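You operate a simulated robot arm through the tools that you are given. There is no shell and no other tool.

You are at the controls of a simulated robot arm. One attempt, no reset.

## Task
Fold the white bag shut and lock it away in the tall green tub.
Fine: swing the orange bar down and up; bag into the tub, seat the green lid, then swing the black hooked lever up over it. Set down upright: white paper bag.
Where things are to end (x, y in the base frame): white paper bag within 30 mm of [860, -30].

It is judged by the outcome, as a careful person would: the job done as asked, and still so three seconds after it is handed in. It fails if anything else is knocked over, pushed out of place, dropped, spilled or broken. A push-on lid holds only when it is set on centred and level and pressed home; a screw cap is set on level and turned clockwise until tight. Flat cloth is picked up by pressing the open fingertips on it (5 to 10 N) and closing them slowly along it; thin cloth reads only 2 to 8 mm in the jaws.

## Robot
A 6-joint arm with a two-finger gripper, fixed in place. Base frame: the origin is on the floor under the middle of its stand, x ahead of it, y to its left, z up; the work surface is at about z = 800. Units: mm, degrees, N and s.
It reaches about 1417 mm from its shoulder. Its first joint turns from -166.0 to 166.0 degrees. Payload 3.43 kg.
The tool frame sits at the grasp point between the pads (the TCP): z along the fingers, y along the line on which they close. The tips reach 20 mm beyond it. The gripper opens to 190 mm; its body begins 248 mm behind the TCP.
Orientation is that of the tool frame in the base frame, as a unit quaternion [w, x, y, z]. With the fingers straight down and closing along the base's y, the tool's x points along the base's -x, its y along +y and its z along -z.

## Interface
- The arm moves only by the tool send_rows. Its argument "targets" is a list that holds one entry, the list of rows, each a list of 7 numbers: the shift along the base's x, y, z in mm, then the turn, a rotation vector about the base's x, y, z in degrees, then the gripper command, from -1 (fully open) to 1 (shut), values between in proportion. In form: [[[tx, ty, tz, rx, ry, rz, hand], ...]]. A call has 1 to 20 rows; each row shifts and turns the commanded pose from where the row before left it. Rows are played at 5 a second. More than 50 mm and 8.6 degrees between two rows, or a gripper value outside its range, and nothing of the call is played. A pose out of reach is approached as far as the arm can. The call stops where the force on the tool passes 60 N (or 10 N more than at its start, if that is more) or the arm is blocked; 0.2 s more then pass. Each finger travels about 153 mm/s and halts on what it meets, pressing with about 35 N; the grip force reading is that of the motor and also rises with nothing between the fingers. The clock runs only during rows and for 0.2 s after the last one: add rows that do not move to give the fingers time. It gives the time, the measured TCP pose, the force on the tool (base axes), the opening and the grip force at its end, in the units of the frame above (readings bear some noise), with the torque about the TCP (base axes, N m) and any sound that the robot's microphone picked up.
- Cameras (640 x 400 px; columns grow to the right, rows downward): "scene" is fixed at [401.4, 649.5, 1608.8]; the picture's right is [-0.92, -0.39, 0.00], its down [-0.24, 0.56, -0.79] and it looks along [0.31, -0.73, -0.61] (base axes); focal length 339 px, centre (320, 200). "wrist" rides on the gripper at [71, -8, -288] in the tool frame; the picture's right is [0.12, 0.99, 0.00], its down [-0.96, 0.11, -0.25] and it looks along [-0.25, 0.03, 0.97] (tool axes); focal length 261 px, centre (320, 200). There is no depth. A picture from a camera that has moved, and an enlarged one, comes with that camera's place and axes in the base frame and with its lens.
- get_image(camera): a new picture of that camera. It takes no simulated time.
- move_column(by): moves the trunk up (or, below 0, down) by that many mm; the arm rides with it, the base frame stays. It gives what a move gives, with no picture.
- enlarge(camera, box): a new picture of the part [left, top, right, bottom] of that camera's present view, enlarged. It takes no simulated time.
- close_job(): hands the job in; it is judged then, once.

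Nothing tells you positions but the pictures and the camera data. Unless the task says otherwise, let go and move clear before handing in.

The tools are called after "Request:" as a command line: name --argument value ..., lists and objects as JSON in quotes. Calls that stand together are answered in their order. send_rows: Moves the arm, as the interface text tells. Its arguments: {"type":"object","properties":{"targets":{"type":"array","items":{"type":"array","items":{"type":"array","items":{"type":"number"}}}}},"required":["targets"]} The other tools are called the same way: move_column (by) moves the trunk up or down; get_image (camera) takes a picture; enlarge (camera, box) takes an enlarged picture of a part of a camera's view; close_job () hands the job in.

At the start:

```text
time: 0.0
tool_pos: [776.7, 65.9, 1279.2]
tcp_rot: [0.0, -0.001, 1.0, 0.0]
ft_force: [-0.2, -0.5, 0.0]
torque: [0.0, -0.02, 0.0]
width: 190.0
grip_force: 0.0
trunk travel left (down, up): [-275.0, 165.0]
```

scene: 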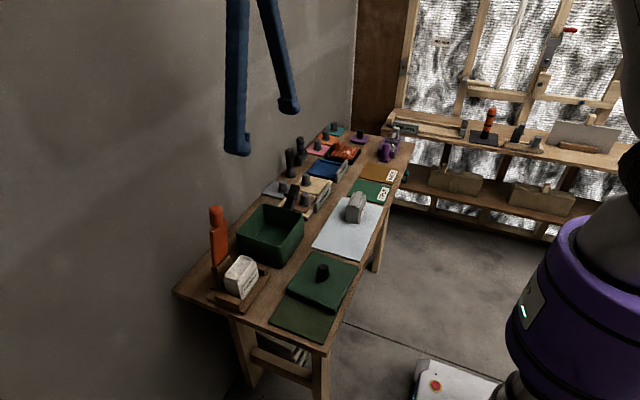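
wrist: 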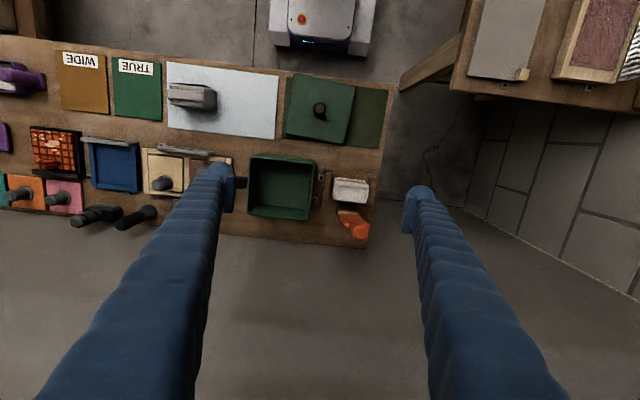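

I see a long workbench with a green tub, a green lid with a black knob, a white paper bag in a wooden fixture beside an orange upright bar, and other items. I'll look closer before moving.

Request:
enlarge --camera "scene" --box '[170, 180, 370, 350]'

Request:
enlarge --camera "wrist" --box '[140, 50, 400, 250]'

Request:
enlarge --camera "scene" --box '[250, 110, 420, 230]'

```text
2.35 times, centred on (270, 265) of scene
camera zoom: at [401.4, 649.5, 1608.8], right [-0.92, -0.39, 0.0], down [-0.24, 0.56, -0.79], along [0.31, -0.73, -0.61], focal length 797 px, centre (438, 47)
```

zoom: 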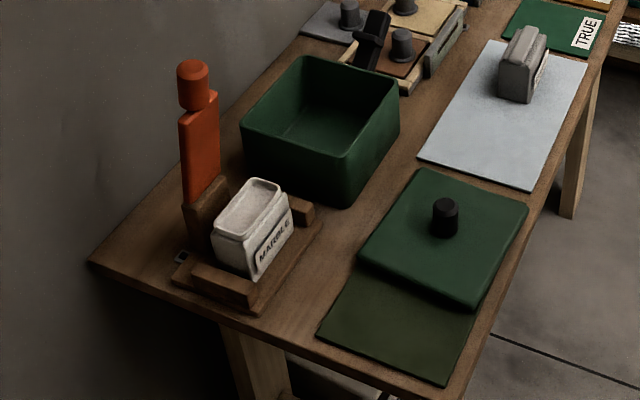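

```text
2.00 times, centred on (270, 150) of wrist
camera zoom: at [706.7, 57.9, 1567.2], right [-0.12, 0.99, 0.0], down [0.96, 0.11, 0.25], along [0.24, 0.03, -0.97], focal length 521 px, centre (420, 300)
```

zoom: 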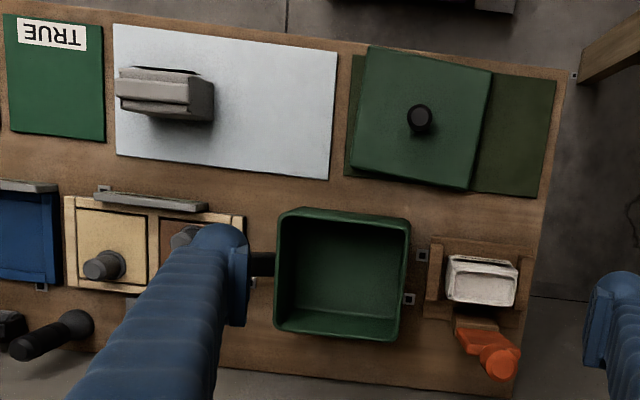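

```text
3.33 times, centred on (335, 170) of scene
camera zoom: at [401.4, 649.5, 1608.8], right [-0.92, -0.39, 0.0], down [-0.24, 0.56, -0.79], along [0.31, -0.73, -0.61], focal length 1129 px, centre (270, 300)
```

zoom: 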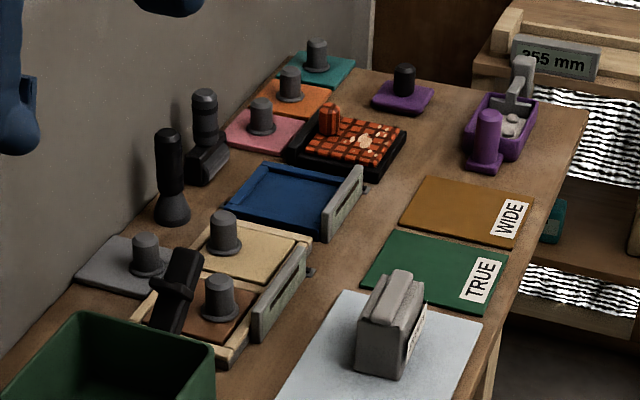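

The green tub's centre is near [862, -35], which matches the target. The bag is in the fixture near [835, 155] with the orange bar on its +x side, and the lid is at smaller x. I'll move the wrist camera for clearer views.

Request:
send_rows --targets '[[[40, 10, 0, 0, 0, 0, -1], [40, 10, 0, 0, 0, 0, -1], [40, 10, 0, 0, 0, 0, -1], [40, 10, 0, 0, 0, 0, -1], [20, 0, 0, 0, 0, 0, -1], [0, 0, 0, 0, 0, 0, -1]]]'

Request:
get_image --camera "wrist"

Request:
enlarge --camera "wrist" --box '[220, 60, 420, 185]'

Request:
enlarge --camera "scene" --box '[195, 190, 315, 265]'

```text
time: 1.4
tool_pos: [947.4, 104.7, 1278.2]
tcp_rot: [0.001, 0.0, 1.0, 0.0]
ft_force: [-1.0, 0.1, 0.3]
torque: [0.01, -0.1, 0.04]
width: 189.9
grip_force: 0.1
out of reach, approached as far as the arm can: row 5
trunk travel left (down, up): [-275.0, 165.0]
```

```text
taken
camera wrist: at [876.7, 97.2, 1565.8], right [-0.12, 0.99, 0.0], down [0.96, 0.11, 0.25], along [0.25, 0.03, -0.97], focal length 261 px, centre (320, 200)
```

wrist: 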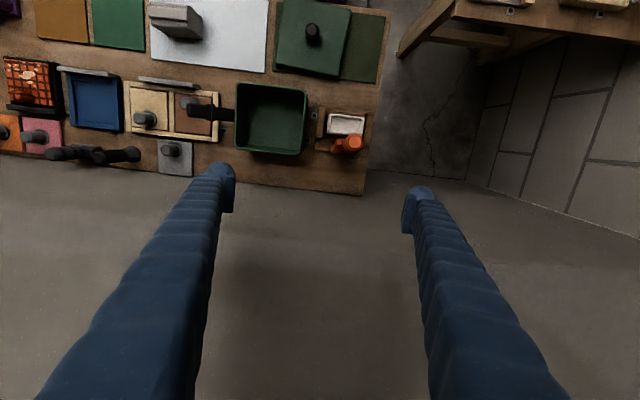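

```text
3.20 times, centred on (320, 122) of wrist
camera zoom: at [876.7, 97.2, 1565.8], right [-0.12, 0.99, 0.0], down [0.96, 0.11, 0.25], along [0.25, 0.03, -0.97], focal length 834 px, centre (320, 448)
```

zoom: 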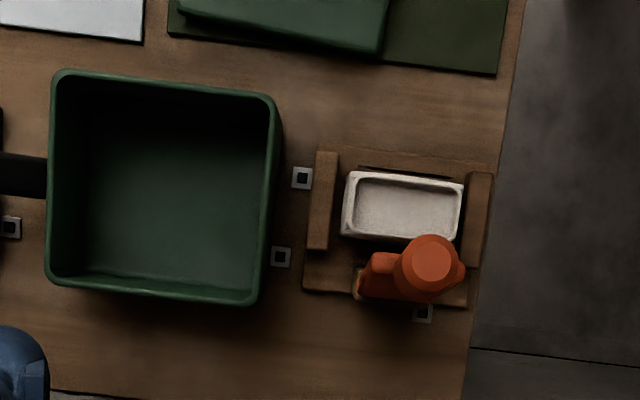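

```text
5.33 times, centred on (255, 228) of scene
camera zoom: at [401.4, 649.5, 1608.8], right [-0.92, -0.39, 0.0], down [-0.24, 0.56, -0.79], along [0.31, -0.73, -0.61], focal length 1807 px, centre (667, 53)
```

zoom: 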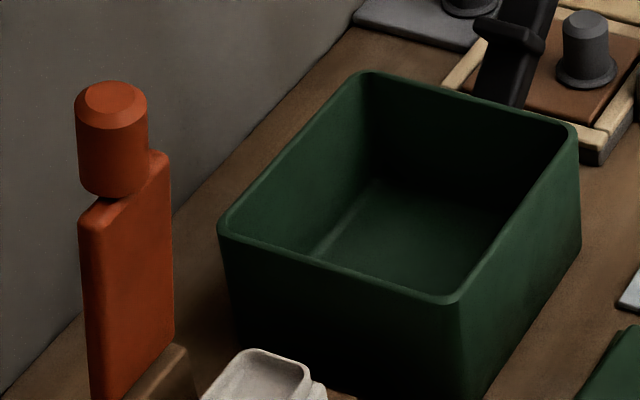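

The bar looks about 290 mm tall, with its orange knob near [880, 158, 1070]. I'll take an oblique side view from +y to find the hinge and the bag height.

Request:
send_rows --targets '[[[-20, 30, 0, -8, 0, 0, -1], [-20, 30, 0, -8, 0, 0, -1], [-20, 30, 0, -8, 0, 0, -1], [-20, 30, 0, -8, 0, 0, -1], [-20, 30, 0, -8, 0, 0, -1], [0, 30, -30, -8, 0, 0, -1], [0, 30, -40, 0, 0, 0, -1], [0, 0, -40, 0, 0, 0, -1], [0, 0, 0, 0, 0, 0, -1]]]'

Request:
get_image --camera "wrist"

Request:
get_image --camera "scene"

```text
time: 3.4
tool_pos: [816.3, 290.7, 1152.4]
tcp_rot: [0.001, 0.0, 0.914, -0.406]
ft_force: [0.6, -0.6, -0.6]
torque: [-0.04, 0.0, 0.03]
width: 190.3
grip_force: 0.0
out of reach, approached as far as the arm can: row 5, 6, 7
trunk travel left (down, up): [-275.0, 165.0]
```

```text
taken
camera wrist: at [745.9, 499.2, 1351.9], right [-0.12, 0.66, -0.74], down [0.96, 0.26, 0.08], along [0.25, -0.7, -0.67], focal length 261 px, centre (320, 200)
```

wrist: 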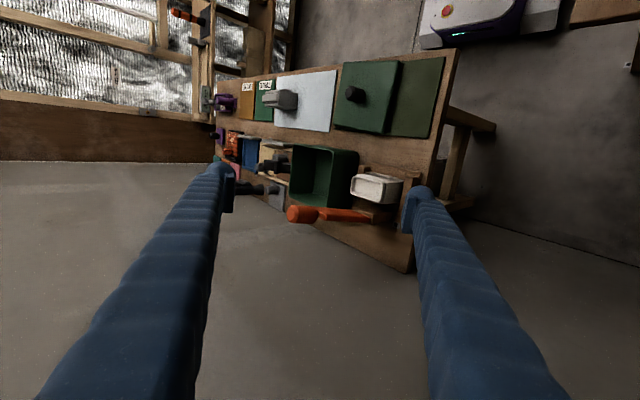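

```text
taken
```

scene: 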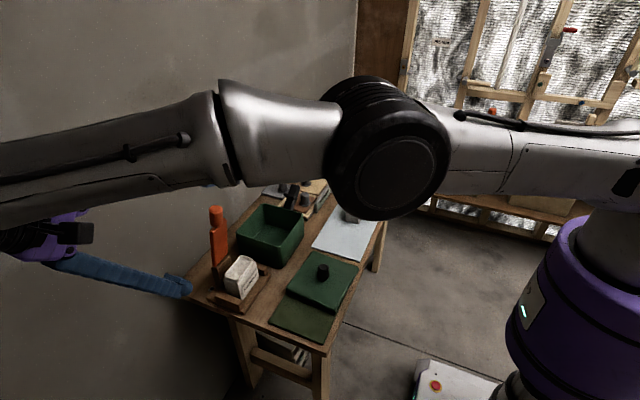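

The side view shows the bar and bag; I'll enlarge it.

Request:
enlarge --camera "wrist" --box '[240, 130, 440, 255]'

Request:
enlarge --camera "wrist" --box '[200, 60, 340, 215]'

```text
3.20 times, centred on (340, 192) of wrist
camera zoom: at [745.9, 499.2, 1351.9], right [-0.12, 0.66, -0.74], down [0.96, 0.26, 0.08], along [0.25, -0.7, -0.67], focal length 834 px, centre (256, 224)
```

zoom: 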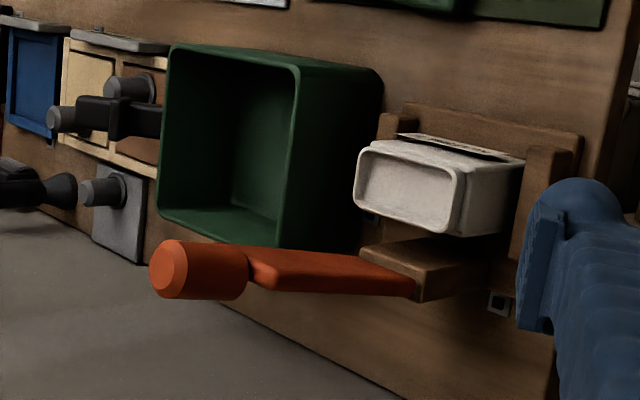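

```text
2.58 times, centred on (270, 138) of wrist
camera zoom: at [745.9, 499.2, 1351.9], right [-0.12, 0.66, -0.74], down [0.96, 0.26, 0.08], along [0.25, -0.7, -0.67], focal length 673 px, centre (449, 361)
```

zoom: 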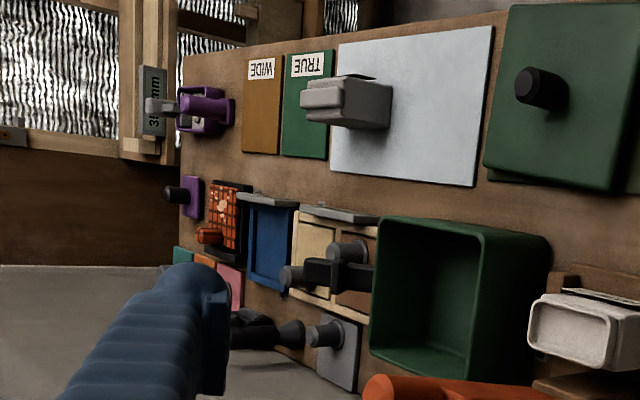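

Request:
enlarge --camera "wrist" --box '[280, 160, 410, 240]'

Request:
enlarge --camera "scene" --box '[195, 200, 295, 320]'

```text
4.92 times, centred on (345, 200) of wrist
camera zoom: at [745.9, 499.2, 1351.9], right [-0.12, 0.66, -0.74], down [0.96, 0.26, 0.08], along [0.25, -0.7, -0.67], focal length 1283 px, centre (197, 200)
```

zoom: 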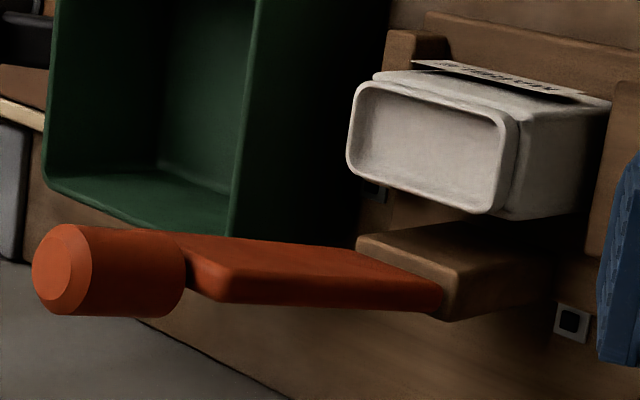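

```text
3.33 times, centred on (245, 260) of scene
camera zoom: at [401.4, 649.5, 1608.8], right [-0.92, -0.39, 0.0], down [-0.24, 0.56, -0.79], along [0.31, -0.73, -0.61], focal length 1129 px, centre (570, 0)
```

zoom: 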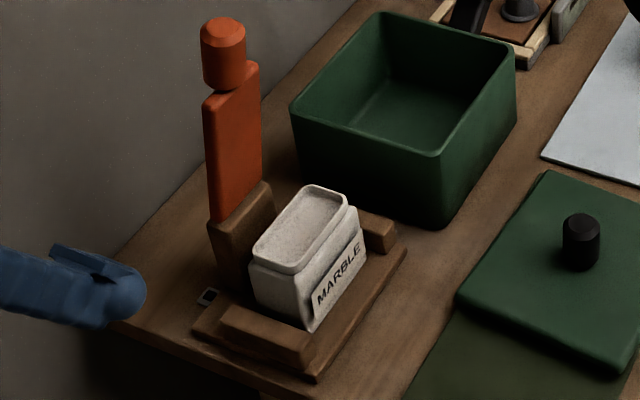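

Knob centre is about [887, 158, 1062], the hinge about [907, 158, 890] with the bar leaning slightly toward -x, and the bag top is near z 895. I'll return to fingers-down above the knob and check alignment.

Request:
send_rows --targets '[[[0, 0, 40, 8, 0, 0, -1], [11, -20, 0, 8, 0, 0, -1], [12, -22, 0, 8, 0, 0, -1], [12, -22, 0, 8, 0, 0, -1], [12, -23, 0, 8, 0, 0, -1], [12, -23, 0, 7.9, 0, 0, -1], [12, -23, -10, 0, 0, 0, -1], [0, 0, 0, 0, 0, 0, -1]]]'

Request:
get_image --camera "wrist"

Request:
get_image --camera "scene"

```text
time: 5.2
tool_pos: [886.6, 158.3, 1182.4]
tcp_rot: [0.0, 0.0, 1.0, -0.001]
ft_force: [0.6, -0.1, -0.6]
torque: [-0.14, -0.01, 0.01]
width: 189.9
grip_force: 0.0
trunk travel left (down, up): [-275.0, 165.0]
```

```text
taken
camera wrist: at [816.5, 151.1, 1471.0], right [-0.12, 0.99, 0.0], down [0.96, 0.12, 0.25], along [0.25, 0.03, -0.97], focal length 261 px, centre (320, 200)
```

wrist: 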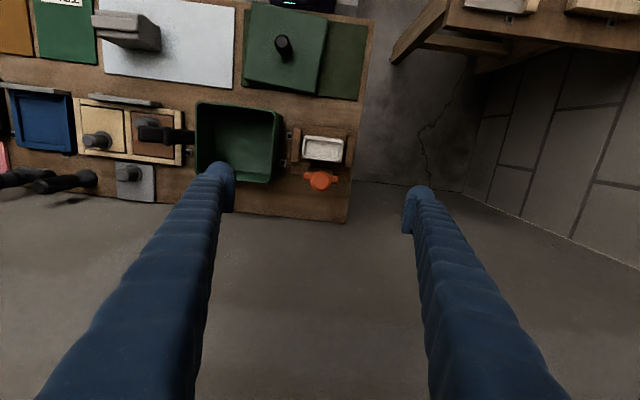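

```text
taken
```

scene: 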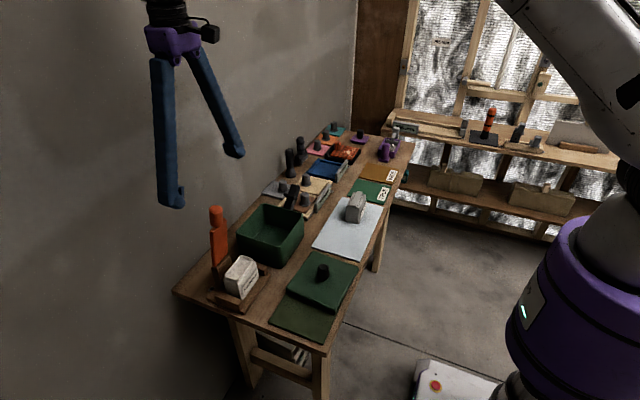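

Request:
enlarge --camera "wrist" --box '[170, 80, 370, 220]'

Request:
enlarge --camera "wrist" --box '[285, 120, 365, 200]'

```text
2.86 times, centred on (270, 150) of wrist
camera zoom: at [816.5, 151.1, 1471.0], right [-0.12, 0.99, 0.0], down [0.96, 0.12, 0.25], along [0.25, 0.03, -0.97], focal length 745 px, centre (463, 343)
```

zoom: 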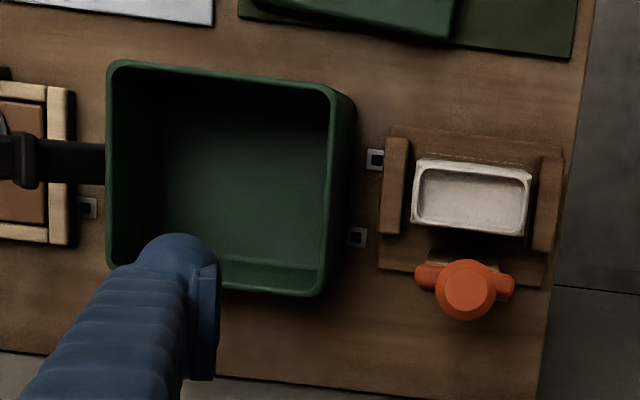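

```text
5.00 times, centred on (325, 160) of wrist
camera zoom: at [816.5, 151.1, 1471.0], right [-0.12, 0.99, 0.0], down [0.96, 0.12, 0.25], along [0.25, 0.03, -0.97], focal length 1303 px, centre (295, 400)
```

zoom: 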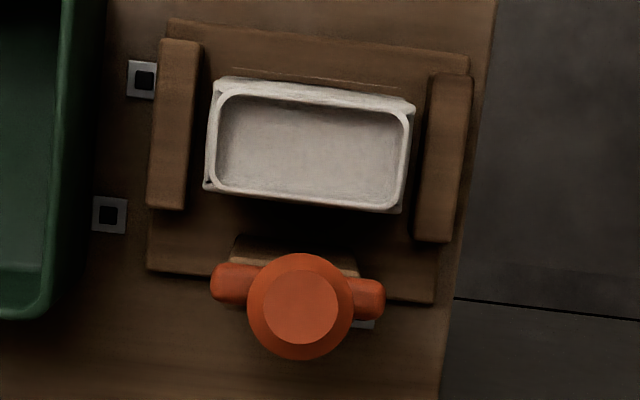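

The knob is 32 mm across and leans about 10° toward -x, centred near [887, 159, 1064]. I'll tilt the tool to match, lower around it and look before closing.

Request:
send_rows --targets '[[[0, 0, -30, 0, -5, 0, -0.2], [0, 0.5, -40, 0, -5, 0, 0.1], [1, 0, -48, 0, 0, 0, 0.1], [0, 0, 0, 0, 0, 0, 0.1]]]'

Request:
get_image --camera "wrist"

Request:
enlarge --camera "scene" --box '[150, 130, 310, 310]'

```text
time: 6.2
tool_pos: [886.5, 158.0, 1065.8]
tcp_rot: [0.088, -0.001, 0.996, -0.001]
ft_force: [-0.5, 0.9, 1.0]
torque: [-0.03, 0.01, 0.01]
width: 85.6
grip_force: 0.0
trunk travel left (down, up): [-275.0, 165.0]
```

```text
taken
camera wrist: at [768.4, 150.2, 1337.2], right [-0.12, 0.99, -0.02], down [0.9, 0.12, 0.41], along [0.41, 0.03, -0.91], focal length 261 px, centre (320, 200)
```

wrist: 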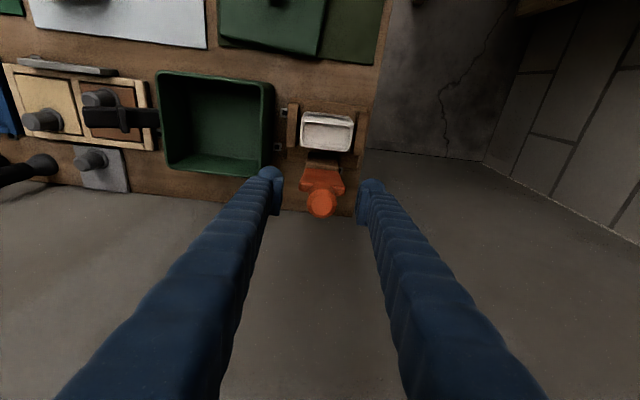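

```text
2.22 times, centred on (230, 220) of scene
camera zoom: at [401.4, 649.5, 1608.8], right [-0.92, -0.39, 0.0], down [-0.24, 0.56, -0.79], along [0.31, -0.73, -0.61], focal length 753 px, centre (520, 156)
```

zoom: 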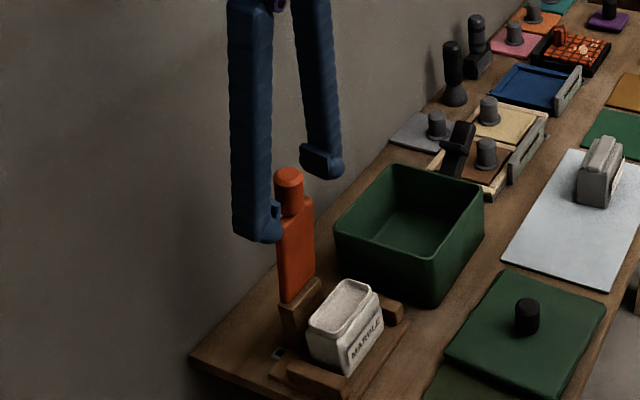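

The fingers straddle the knob with the tips above the bar's shoulders. Closing on it.

Request:
send_rows --targets '[[[0, 0, 0, 0, 0, 0, 0.5], [0, 0, 0, 0, 0, 0, 1], [0, 0, 0, 0, 0, 0, 1], [0, 0, 0, 0, 0, 0, 1]]]'

Request:
enlarge --camera "scene" --box '[180, 180, 280, 290]'

```text
time: 7.2
tool_pos: [888.0, 159.9, 1065.0]
tcp_rot: [0.088, 0.0, 0.996, -0.001]
ft_force: [-1.9, 21.0, -0.5]
torque: [0.22, 0.18, 0.07]
width: 30.4
grip_force: 45.1
trunk travel left (down, up): [-275.0, 165.0]
```

```text
3.64 times, centred on (230, 235) of scene
camera zoom: at [401.4, 649.5, 1608.8], right [-0.92, -0.39, 0.0], down [-0.24, 0.56, -0.79], along [0.31, -0.73, -0.61], focal length 1232 px, centre (647, 73)
```

zoom: 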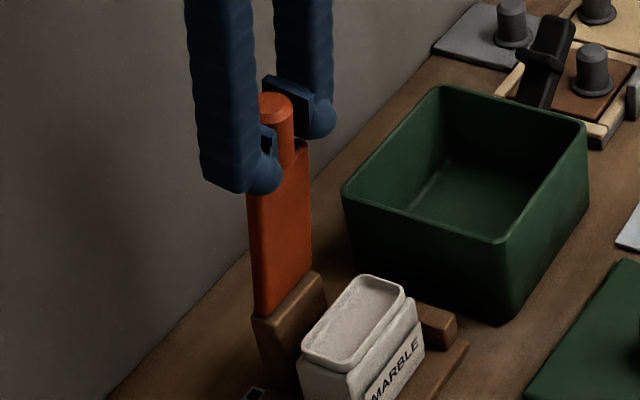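

Request:
send_rows --targets '[[[0, 1.5, 0, 0, 0, 0, 1], [0, 0, 0, 0, 0, 0, 1]]]'

```text
time: 7.8
tool_pos: [888.1, 159.4, 1066.3]
tcp_rot: [0.087, 0.0, 0.996, -0.002]
ft_force: [-2.8, 13.8, 2.2]
torque: [0.07, 0.14, 0.04]
width: 30.5
grip_force: 44.9
trunk travel left (down, up): [-275.0, 165.0]
```

The knob is held. Now I'll swing the bar down toward -x along an arc about the hinge in small steps, watching the forces.

Request:
send_rows --targets '[[[-12.2, 0.5, -2.6, 0, -4, 0, 1], [-11.9, 0, -3.4, 0, -4, 0, 1], [-11.7, 0, -4.3, 0, -4, 0, 1], [-11.4, 0, -5.1, 0, -4, 0, 1], [0, 0, 0, 0, 0, 0, 1]]]'

```text
time: 9.0
tool_pos: [839.4, 158.8, 1050.1]
tcp_rot: [0.225, 0.0, 0.974, -0.001]
ft_force: [2.4, 8.6, 9.0]
torque: [0.28, -0.87, 0.1]
width: 30.5
grip_force: 44.7
trunk travel left (down, up): [-275.0, 165.0]
```

Request:
send_rows --targets '[[[-11, 0, -5.4, 0, -4, 0, 1], [-10.5, 0, -6.3, 0, -4, 0, 1], [-10.1, 0, -7.1, 0, -4, 0, 1], [-9.5, 0, -7.8, 0, -4, 0, 1], [-9, 0, -8.6, 0, -4, 0, 1], [-8.3, 0, -9.2, 0, -4, 0, 1], [0, 0, 0, 0, 0, 0, 1]]]'

Request:
enlarge --camera "scene" --box '[180, 150, 340, 310]'

```text
time: 9.7
tool_pos: [824.2, 160.0, 1041.8]
tcp_rot: [0.259, 0.007, 0.966, -0.005]
ft_force: [-6.0, 14.1, 0.4]
torque: [0.72, 0.58, 0.38]
width: 30.2
grip_force: 45.3
out of reach, approached as far as the arm can: row 1, 2, 3
trunk travel left (down, up): [-275.0, 165.0]
stopped in row 3: the force on the tool passed its limit at 66 N (the readings are from after the stop); the commanded pose is now the measured one
```

```text
2.50 times, centred on (260, 230) of scene
camera zoom: at [401.4, 649.5, 1608.8], right [-0.92, -0.39, 0.0], down [-0.24, 0.56, -0.79], along [0.31, -0.73, -0.61], focal length 847 px, centre (470, 125)
```

zoom: 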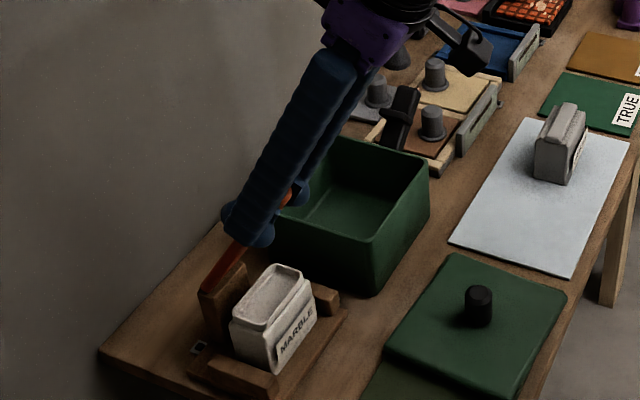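

The hinge model fits: the bar is now at about 32° lean. The wrist can't tilt further here, so I'll let the knob pivot between the pads and ease the tool back toward vertical while following the arc.

Request:
send_rows --targets '[[[-10.3, 0, -7, 0, 2, 0, 1], [-9.8, 0, -7.7, 0, 2, 0, 1], [-9.3, 0, -8.3, 0, 2, 0, 1], [0, 0, 0, 0, 0, 0, 1]]]'

Request:
enlarge --camera "scene" --box '[180, 150, 340, 310]'

```text
time: 10.7
tool_pos: [795.7, 159.8, 1019.3]
tcp_rot: [0.208, 0.007, 0.978, -0.007]
ft_force: [5.7, 27.7, 4.7]
torque: [0.21, -1.18, 0.12]
width: 30.4
grip_force: 44.7
trunk travel left (down, up): [-275.0, 165.0]
```

```text
2.50 times, centred on (260, 230) of scene
camera zoom: at [401.4, 649.5, 1608.8], right [-0.92, -0.39, 0.0], down [-0.24, 0.56, -0.79], along [0.31, -0.73, -0.61], focal length 847 px, centre (470, 125)
```

zoom: 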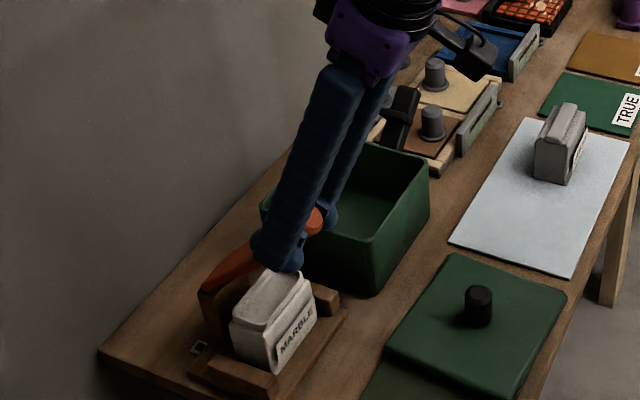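

Request:
send_rows --targets '[[[-9.5, 1, -9.8, 0, 2, 0, 1], [-8, 1, -9.5, 0, 2, 0, 1], [-7.3, 0, -10.1, 0, 2, 0, 1], [-6.6, 0, -10.6, 0, 2, 0, 1], [-5.9, 0, -11, 0, 2, 0, 1], [0, 0, 0, 0, 0, 0, 1]]]'

Request:
enlarge --camera "scene" --box '[180, 150, 340, 310]'

```text
time: 12.1
tool_pos: [758.4, 159.6, 966.1]
tcp_rot: [0.122, 0.007, 0.992, -0.008]
ft_force: [12.0, 21.8, -0.1]
torque: [0.22, -0.6, 0.23]
width: 30.9
grip_force: 44.7
trunk travel left (down, up): [-275.0, 165.0]
```

```text
2.50 times, centred on (260, 230) of scene
camera zoom: at [401.4, 649.5, 1608.8], right [-0.92, -0.39, 0.0], down [-0.24, 0.56, -0.79], along [0.31, -0.73, -0.61], focal length 847 px, centre (470, 125)
```

zoom: 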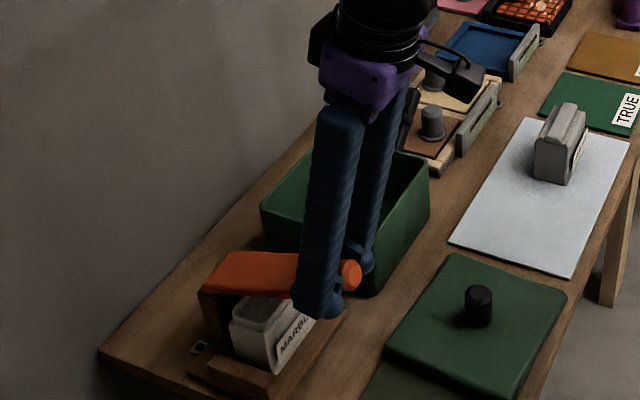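

Request:
send_rows --targets '[[[-4.2, 1, -9.7, 0, 2, 0, 1], [-4.2, 0, -11.6, 0, 2, 0, 1], [-3.4, 0, -11.9, 0, 2, 0, 1], [-2.6, 0, -12.1, 0, 0, 0, 1], [0, 0, 0, 0, 0, 0, 1]]]'

Request:
enlarge --camera "scene" --box '[180, 190, 300, 310]'

```text
time: 13.3
tool_pos: [745.9, 160.3, 921.9]
tcp_rot: [0.071, 0.007, 0.997, -0.009]
ft_force: [20.8, 15.4, 2.1]
torque: [0.26, -0.62, 0.66]
width: 31.0
grip_force: 45.3
trunk travel left (down, up): [-275.0, 165.0]
```

```text
3.33 times, centred on (240, 250) of scene
camera zoom: at [401.4, 649.5, 1608.8], right [-0.92, -0.39, 0.0], down [-0.24, 0.56, -0.79], along [0.31, -0.73, -0.61], focal length 1129 px, centre (587, 33)
```

zoom: 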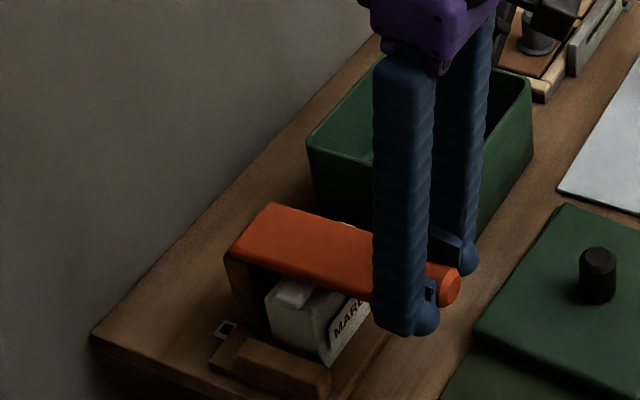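

Request:
send_rows --targets '[[[1, 1, -6.5, 0, 0, 0, 1], [0, 0, -6.5, 0, 0, 0, 1], [0, 0, -6, 0, 0, 0, 1], [0, 0, -6, 0, 0, 0, 1], [0, 0, 0, 0, 0, 0, 1]]]'

Request:
enlarge --camera "scene" --box '[180, 190, 300, 310]'

```text
time: 14.1
tool_pos: [744.0, 159.6, 914.5]
tcp_rot: [0.074, 0.005, 0.997, -0.007]
ft_force: [-18.1, -1.8, 37.3]
torque: [-0.15, 0.02, 0.99]
width: 30.9
grip_force: 45.5
trunk travel left (down, up): [-275.0, 165.0]
stopped in row 3: the force on the tool passed its limit at 66 N (the readings are from after the stop); the commanded pose is now the measured one
```

```text
3.33 times, centred on (240, 250) of scene
camera zoom: at [401.4, 649.5, 1608.8], right [-0.92, -0.39, 0.0], down [-0.24, 0.56, -0.79], along [0.31, -0.73, -0.61], focal length 1129 px, centre (587, 33)
```

zoom: 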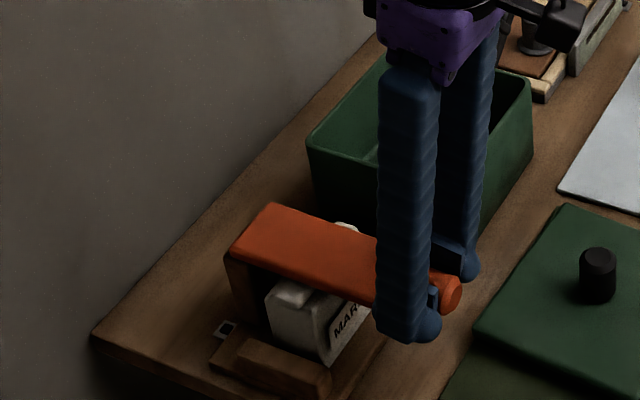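

Request:
get_image --camera "wrist"

Request:
enlarge --camera "wrist" --box '[240, 150, 400, 260]'

Request:
enlarge --camera "scene" --box '[220, 240, 290, 310]'

```text
taken
camera wrist: at [632.4, 157.5, 1188.2], right [-0.1, 0.99, -0.03], down [0.92, 0.11, 0.39], along [0.39, 0.01, -0.92], focal length 261 px, centre (320, 200)
```

wrist: 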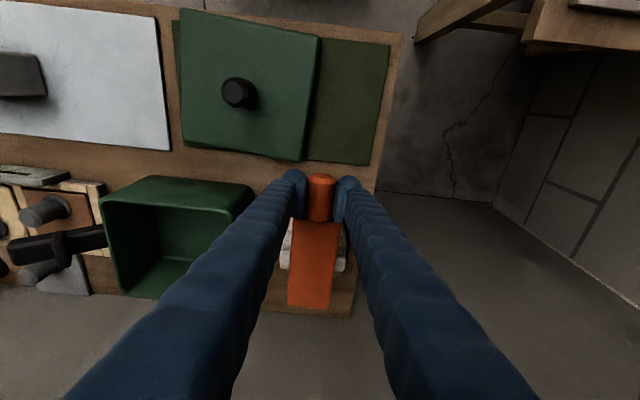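

```text
3.64 times, centred on (320, 205) of wrist
camera zoom: at [632.4, 157.5, 1188.2], right [-0.1, 0.99, -0.03], down [0.92, 0.11, 0.39], along [0.39, 0.01, -0.92], focal length 948 px, centre (320, 182)
```

zoom: 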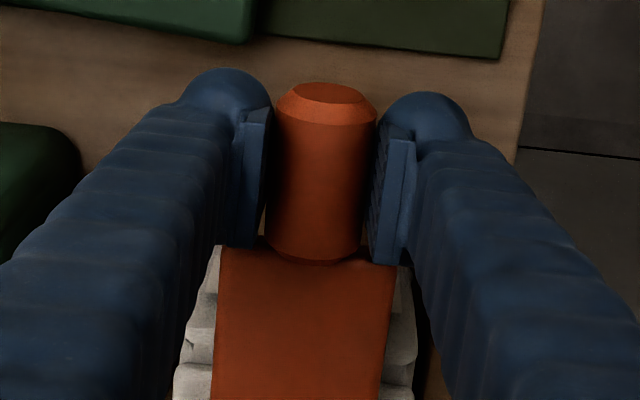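

```text
5.71 times, centred on (255, 275) of scene
camera zoom: at [401.4, 649.5, 1608.8], right [-0.92, -0.39, 0.0], down [-0.24, 0.56, -0.79], along [0.31, -0.73, -0.61], focal length 1936 px, centre (691, -229)
```

zoom: 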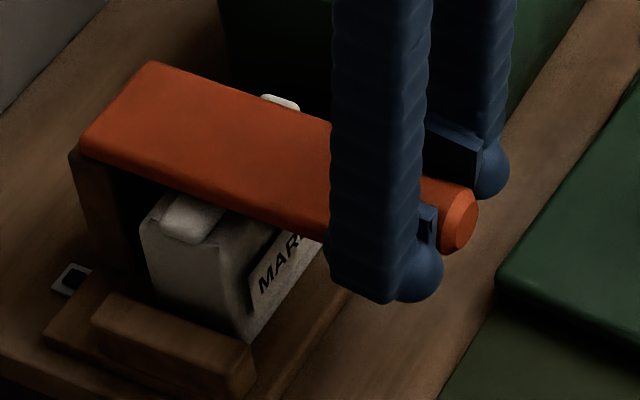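

The bag's top now shows the folded strip under the bar, like the grey example bag. I'll press a little more to make sure the bar is at its stop.

Request:
send_rows --targets '[[[0, 0, -1.5, 0, 0, 0, 1], [0, 0, -1.5, 0, 0, 0, 1], [0, 0, 0, 0, 0, 0, 1]]]'

Request:
enlarge --camera "scene" --box '[220, 240, 290, 310]'

```text
time: 14.6
tool_pos: [744.3, 160.4, 913.8]
tcp_rot: [0.075, 0.006, 0.997, -0.007]
ft_force: [-20.4, -1.0, 37.8]
torque: [-0.31, 0.7, 0.92]
width: 31.2
grip_force: 45.1
trunk travel left (down, up): [-275.0, 165.0]
stopped in row 2: the force on the tool passed its limit at 63 N (the readings are from after the stop); the commanded pose is now the measured one
```

```text
5.71 times, centred on (255, 275) of scene
camera zoom: at [401.4, 649.5, 1608.8], right [-0.92, -0.39, 0.0], down [-0.24, 0.56, -0.79], along [0.31, -0.73, -0.61], focal length 1936 px, centre (691, -229)
```

zoom: 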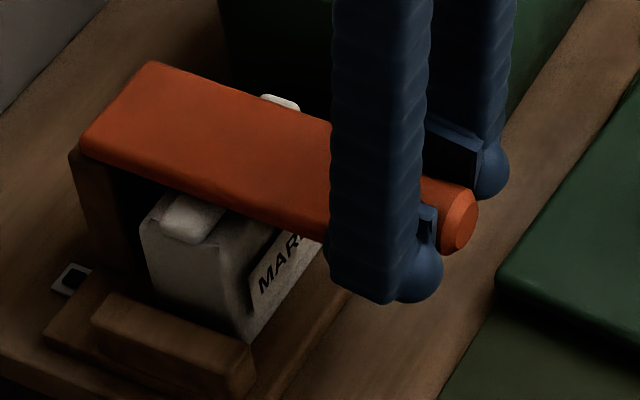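

The bar is at a hard stop with the bag folded. Now I'll swing it back up along the same arc.

Request:
send_rows --targets '[[[2, 0, 12.9, 0, -1, 0, 1], [2.9, 0, 11.9, 0, -1, 0, 1], [3.8, 0, 11.8, 0, -1, 0, 1], [4.7, 0, 11.4, 0, -1, 0, 1], [4.9, 0, 11.3, 0, -1, 0, 1], [6.2, 0, 10.7, 0, -1, 0, 1], [6.9, 0, 10.2, 0, -1, 0, 1], [0, 0, 0, 0, 0, 0, 1]]]'

Request:
enlarge --camera "scene" --box '[180, 150, 340, 310]'

```text
time: 16.4
tool_pos: [779.5, 159.5, 988.8]
tcp_rot: [0.134, 0.008, 0.991, -0.007]
ft_force: [0.3, 0.4, -0.3]
torque: [0.03, 0.01, 0.01]
width: 0.0
grip_force: 34.3
trunk travel left (down, up): [-275.0, 165.0]
```

```text
2.50 times, centred on (260, 230) of scene
camera zoom: at [401.4, 649.5, 1608.8], right [-0.92, -0.39, 0.0], down [-0.24, 0.56, -0.79], along [0.31, -0.73, -0.61], focal length 847 px, centre (470, 125)
```

zoom: 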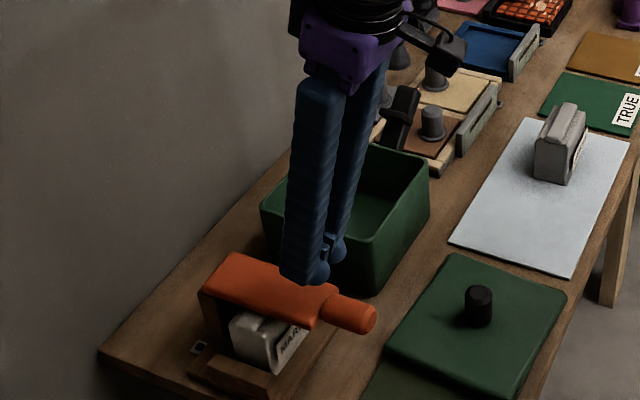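

The knob slipped out of the grip and the bar stayed down. I'll open, look, and regrasp more deeply.

Request:
send_rows --targets '[[[0, 0, 0, 0, 0, 0, 0.2], [0, 0, 0, 0, 0, 0, 0.2]]]'

Request:
enlarge --camera "wrist" --box '[240, 120, 400, 260]'

Request:
enlarge --camera "scene" --box '[210, 220, 300, 310]'

```text
time: 17.0
tool_pos: [779.1, 161.0, 989.6]
tcp_rot: [0.134, 0.007, 0.991, -0.007]
ft_force: [0.1, -0.2, 0.1]
torque: [0.01, 0.01, 0.02]
width: 75.8
grip_force: 0.1
trunk travel left (down, up): [-275.0, 165.0]
```

```text
2.86 times, centred on (320, 190) of wrist
camera zoom: at [635.1, 157.8, 1249.1], right [-0.1, 0.99, -0.04], down [0.86, 0.11, 0.49], along [0.49, 0.01, -0.87], focal length 745 px, centre (320, 229)
```

zoom: 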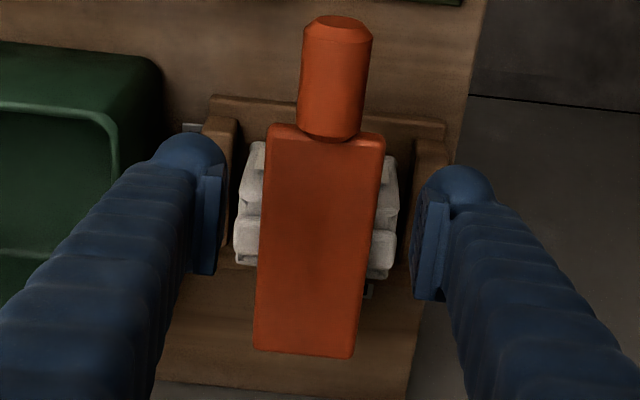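

```text
4.44 times, centred on (255, 265) of scene
camera zoom: at [401.4, 649.5, 1608.8], right [-0.92, -0.39, 0.0], down [-0.24, 0.56, -0.79], along [0.31, -0.73, -0.61], focal length 1506 px, centre (609, -89)
```

zoom: 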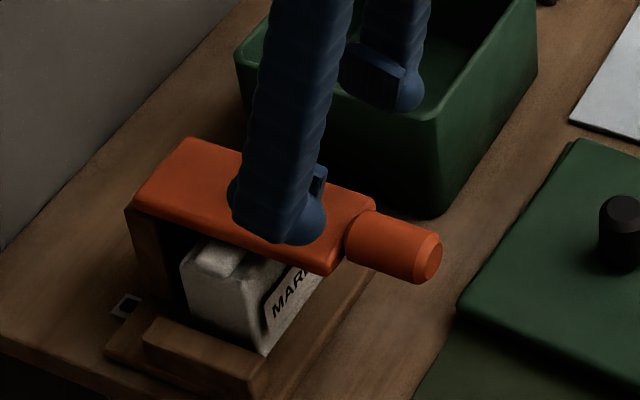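

Request:
send_rows --targets '[[[-17, -0.5, 0, 0, 2, 0, 0.2], [-17, -0.5, 0, 0, 2, 0, 0.2], [0, 0, -25, 0, 2, 0, 0.2], [0, 0, -25, 0, 2, 0, 0.2], [0, 0, -29, 0, 0, 0, 0.2], [0, 0, 0, 0, 0, 0, 0.4], [0, 0, 0, 0, 0, 0, 1], [0, 0, 0, 0, 0, 0, 1], [0, 0, 0, 0, 0, 0, 1]]]'

Request:
enlarge --camera "scene" --box '[210, 220, 300, 310]'

```text
time: 19.0
tool_pos: [745.0, 159.7, 910.4]
tcp_rot: [0.064, 0.006, 0.998, -0.007]
ft_force: [-5.0, 4.1, 2.9]
torque: [0.01, 0.01, 0.26]
width: 29.5
grip_force: 45.4
trunk travel left (down, up): [-275.0, 165.0]
```

```text
4.44 times, centred on (255, 265) of scene
camera zoom: at [401.4, 649.5, 1608.8], right [-0.92, -0.39, 0.0], down [-0.24, 0.56, -0.79], along [0.31, -0.73, -0.61], focal length 1506 px, centre (609, -89)
```

zoom: 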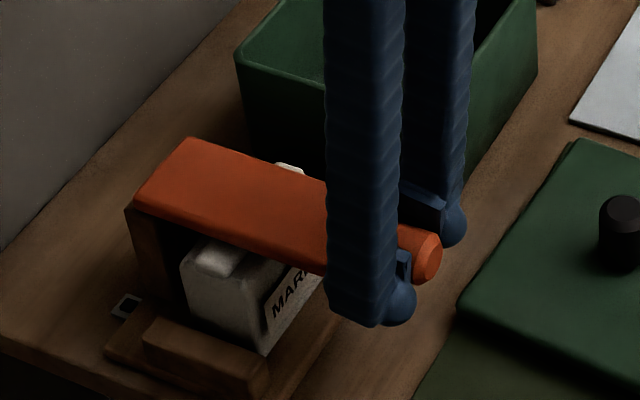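

Request:
send_rows --targets '[[[0.2, 0, 2, 0, 0, 0, 1], [0.2, 0, 2, 0, 0, 0, 1], [0.3, 0, 2, 0, 0, 0, 1]]]'

```text
time: 19.8
tool_pos: [744.7, 159.8, 916.2]
tcp_rot: [0.064, 0.007, 0.998, -0.009]
ft_force: [-7.1, 6.1, -8.3]
torque: [0.01, 1.5, 0.23]
width: 29.2
grip_force: 44.2
trunk travel left (down, up): [-275.0, 165.0]
```

Request:
send_rows --targets '[[[0.3, 0, 2, 0, 0, 0, 1], [0.3, 0, 2, 0, 0, 0, 1], [0.4, 0, 2, 0, 0, 0, 1]]]'

Request:
enlarge --camera "scene" --box '[210, 220, 300, 310]'

```text
time: 20.6
tool_pos: [746.1, 159.0, 922.0]
tcp_rot: [0.064, 0.007, 0.998, -0.007]
ft_force: [-14.8, 8.0, -6.8]
torque: [-0.02, 1.36, 0.36]
width: 29.3
grip_force: 45.3
trunk travel left (down, up): [-275.0, 165.0]
```

```text
4.44 times, centred on (255, 265) of scene
camera zoom: at [401.4, 649.5, 1608.8], right [-0.92, -0.39, 0.0], down [-0.24, 0.56, -0.79], along [0.31, -0.73, -0.61], focal length 1506 px, centre (609, -89)
```

zoom: 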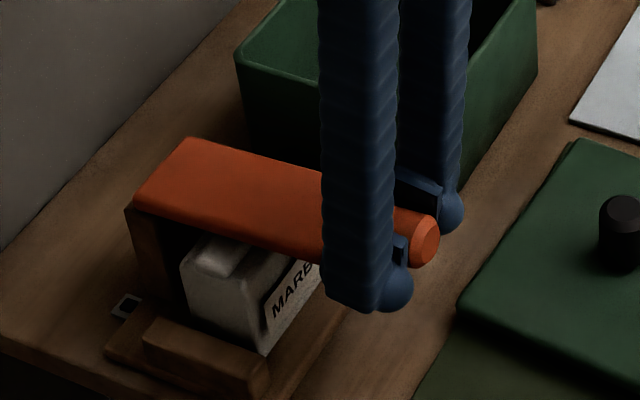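

The bar is now rising with the gripper. I'll continue slowly along the arc, checking force.

Request:
send_rows --targets '[[[-0.5, 0, 5, 0, 0, 0, 1], [0, 0, 5, 0, 0, 0, 1], [0.8, 0, 5, 0, 0, 0, 1], [1.2, 0, 5, 0, 0, 0, 1]]]'

Request:
enlarge --camera "scene" --box '[210, 220, 300, 310]'

```text
time: 21.6
tool_pos: [749.3, 159.8, 943.2]
tcp_rot: [0.065, 0.008, 0.998, -0.007]
ft_force: [-0.6, 6.2, -9.2]
torque: [-0.06, 1.38, 0.61]
width: 29.0
grip_force: 45.0
trunk travel left (down, up): [-275.0, 165.0]
```

```text
4.44 times, centred on (255, 265) of scene
camera zoom: at [401.4, 649.5, 1608.8], right [-0.92, -0.39, 0.0], down [-0.24, 0.56, -0.79], along [0.31, -0.73, -0.61], focal length 1506 px, centre (609, -89)
```

zoom: 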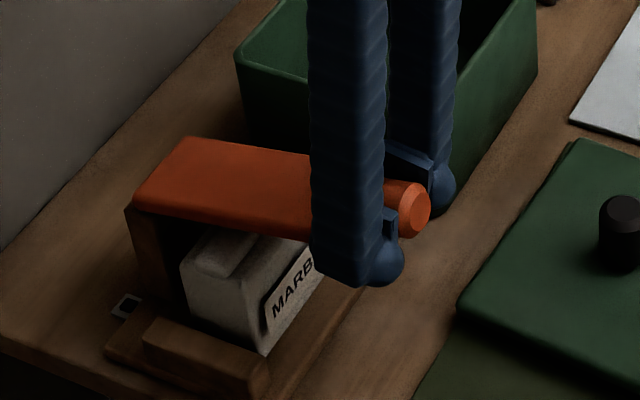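

Request:
send_rows --targets '[[[2.3, 0, 7.7, 0, 0, 0, 1], [2.8, 0, 7.2, 0, 0, 0, 1], [3.2, 0, 7.1, 0, 0, 0, 1], [3.4, 0, 7, 0, 0, 0, 1]]]'

Request:
enlarge --camera "scene" --box '[210, 220, 300, 310]'

```text
time: 22.6
tool_pos: [760.6, 159.2, 972.6]
tcp_rot: [0.065, 0.007, 0.998, -0.008]
ft_force: [-9.6, 5.7, -6.5]
torque: [0.09, 1.41, 0.75]
width: 29.3
grip_force: 44.8
trunk travel left (down, up): [-275.0, 165.0]
```

```text
4.44 times, centred on (255, 265) of scene
camera zoom: at [401.4, 649.5, 1608.8], right [-0.92, -0.39, 0.0], down [-0.24, 0.56, -0.79], along [0.31, -0.73, -0.61], focal length 1506 px, centre (609, -89)
```

zoom: 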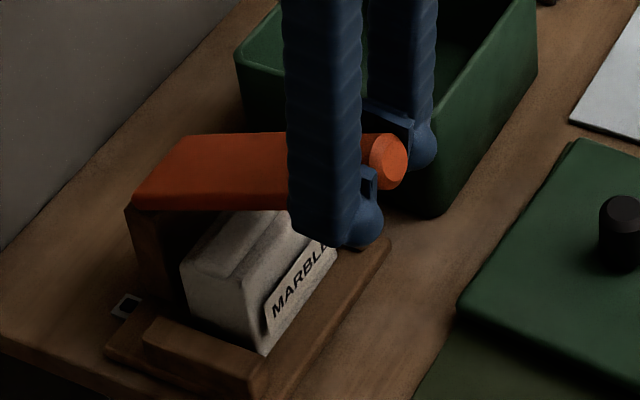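

Request:
send_rows --targets '[[[3.4, 0, 6.7, 0, 0, 0, 1], [4, 0, 6.6, 0, 0, 0, 1], [4.3, 0, 6.5, 0, 0, 0, 1], [4.6, 0, 6.3, 0, 0, 0, 1], [4.9, 0, 6, 0, 0, 0, 1], [5.1, 0, 5.9, 0, 0, 0, 1]]]'

Request:
enlarge --camera "scene" --box '[210, 200, 310, 310]'

```text
time: 24.0
tool_pos: [785.6, 159.7, 1011.5]
tcp_rot: [0.065, 0.006, 0.998, -0.008]
ft_force: [-9.8, 4.8, -4.5]
torque: [0.28, 1.53, 0.67]
width: 29.4
grip_force: 45.1
trunk travel left (down, up): [-275.0, 165.0]
```

```text
3.64 times, centred on (260, 255) of scene
camera zoom: at [401.4, 649.5, 1608.8], right [-0.92, -0.39, 0.0], down [-0.24, 0.56, -0.79], along [0.31, -0.73, -0.61], focal length 1232 px, centre (538, 0)
```

zoom: 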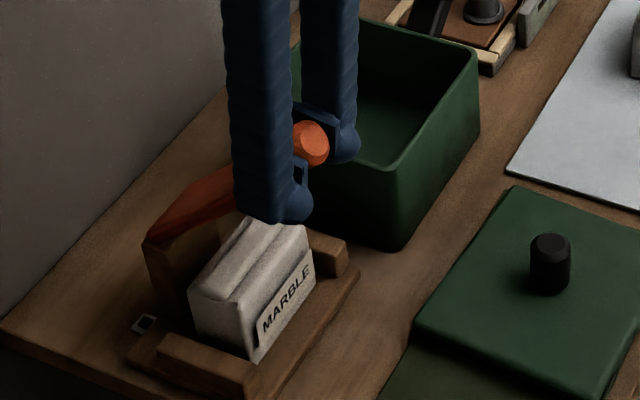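

Request:
send_rows --targets '[[[6, 0, 5.8, 0, 0, 0, 1], [6.9, 0, 6.3, 0, 0, 0, 1], [7.1, 0, 6, 0, 0, 0, 1], [7.5, 0, 5.6, 0, 0, 0, 1], [7.8, 0, 5.3, 0, 0, 0, 1], [8, 0, 4.9, 0, 0, 0, 1], [8.3, 0, 4.4, 0, 0, 0, 1]]]'

Request:
enlarge --camera "scene" --box '[200, 190, 310, 310]'

```text
time: 25.6
tool_pos: [838.6, 159.4, 1046.7]
tcp_rot: [0.065, 0.007, 0.998, -0.008]
ft_force: [-3.6, 8.2, -14.1]
torque: [0.29, 1.48, 0.39]
width: 29.9
grip_force: 45.1
trunk travel left (down, up): [-275.0, 165.0]
```

```text
3.33 times, centred on (255, 250) of scene
camera zoom: at [401.4, 649.5, 1608.8], right [-0.92, -0.39, 0.0], down [-0.24, 0.56, -0.79], along [0.31, -0.73, -0.61], focal length 1129 px, centre (537, 33)
```

zoom: 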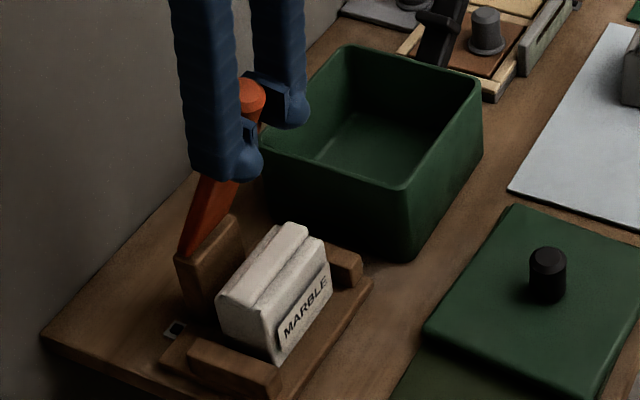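

Request:
send_rows --targets '[[[8.3, 0, 4, 0, 0, 0, 1], [8.6, 0, 3.5, 0, 0, 0, 1], [8.7, 0, 3.1, 0, 0, 0, 1], [8.9, 0, 2.7, 0, 0, 0, 1], [9, 0, 2.1, 0, 0, 0, 1], [5, 0, 1, 0, 0, 0, 1]]]'

Request:
enlarge --camera "scene" --box '[180, 180, 310, 310]'

```text
time: 27.1
tool_pos: [876.6, 161.0, 1061.1]
tcp_rot: [0.054, 0.007, 0.998, -0.009]
ft_force: [-17.8, 2.3, 4.3]
torque: [0.95, 0.25, 0.2]
width: 29.7
grip_force: 44.6
trunk travel left (down, up): [-275.0, 165.0]
stopped in row 6: the force on the tool passed its limit at 61 N (the readings are from after the stop); the commanded pose is now the measured one
```

```text
3.08 times, centred on (245, 245) of scene
camera zoom: at [401.4, 649.5, 1608.8], right [-0.92, -0.39, 0.0], down [-0.24, 0.56, -0.79], along [0.31, -0.73, -0.61], focal length 1042 px, centre (551, 62)
```

zoom: 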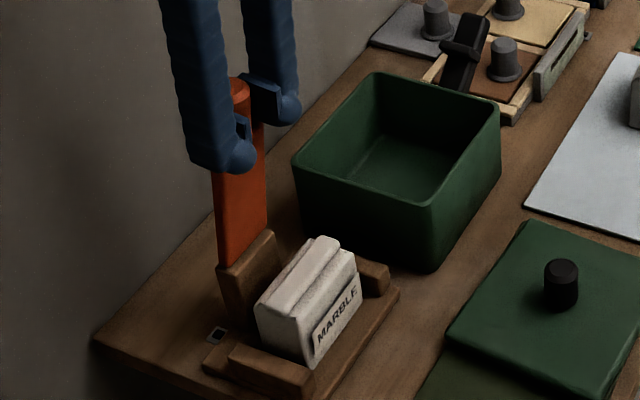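

The bar is back up at its stop, and the bag in the fixture shows a folded top. I'll release the knob and rise clear.

Request:
send_rows --targets '[[[-1, 0, 0, 0, 0, 0, 0.5], [0, 0, 0, 0, 0, 0, 0.2], [0, 0, 0, 0, 0, 0, 0.2], [0, 0, 20, 0, 0, 0, 0.2], [0, 0, 40, 0, 4, 0, 0.2], [-30, 0, 40, 0, 2, 0, -0.2], [0, 0, 0, 0, 0, 0, -0.2]]]'

Request:
get_image --camera "wrist"

Request:
enlarge --camera "scene" --box '[180, 180, 310, 310]'

```text
time: 28.7
tool_pos: [847.8, 159.9, 1156.8]
tcp_rot: [0.003, 0.006, 1.0, -0.009]
ft_force: [0.8, -0.6, -1.4]
torque: [0.02, 0.13, 0.02]
width: 114.1
grip_force: 0.0
trunk travel left (down, up): [-275.0, 165.0]
```

```text
taken
camera wrist: at [777.2, 158.4, 1444.8], right [-0.11, 0.99, -0.02], down [0.96, 0.11, 0.25], along [0.25, 0.01, -0.97], focal length 261 px, centre (320, 200)
```

wrist: 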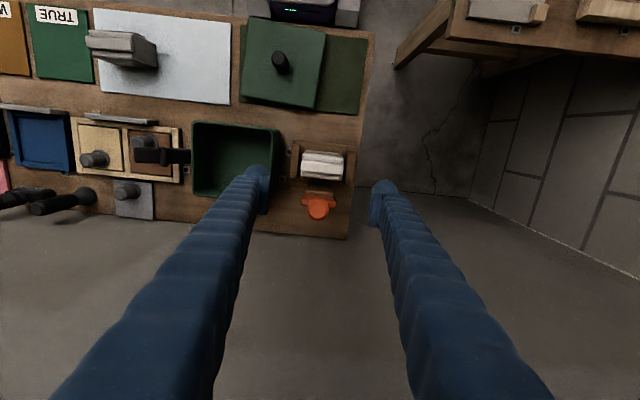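

```text
3.08 times, centred on (245, 245) of scene
camera zoom: at [401.4, 649.5, 1608.8], right [-0.92, -0.39, 0.0], down [-0.24, 0.56, -0.79], along [0.31, -0.73, -0.61], focal length 1042 px, centre (551, 62)
```

zoom: 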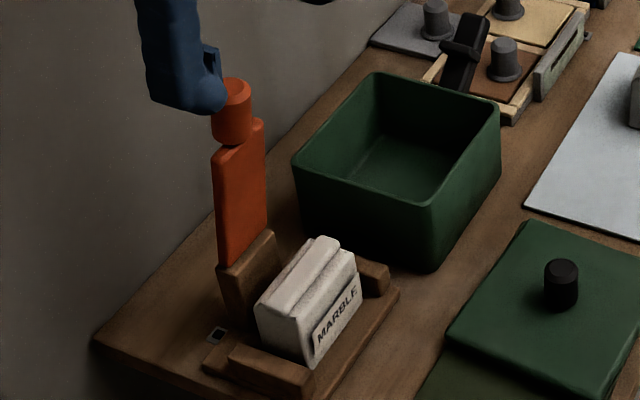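

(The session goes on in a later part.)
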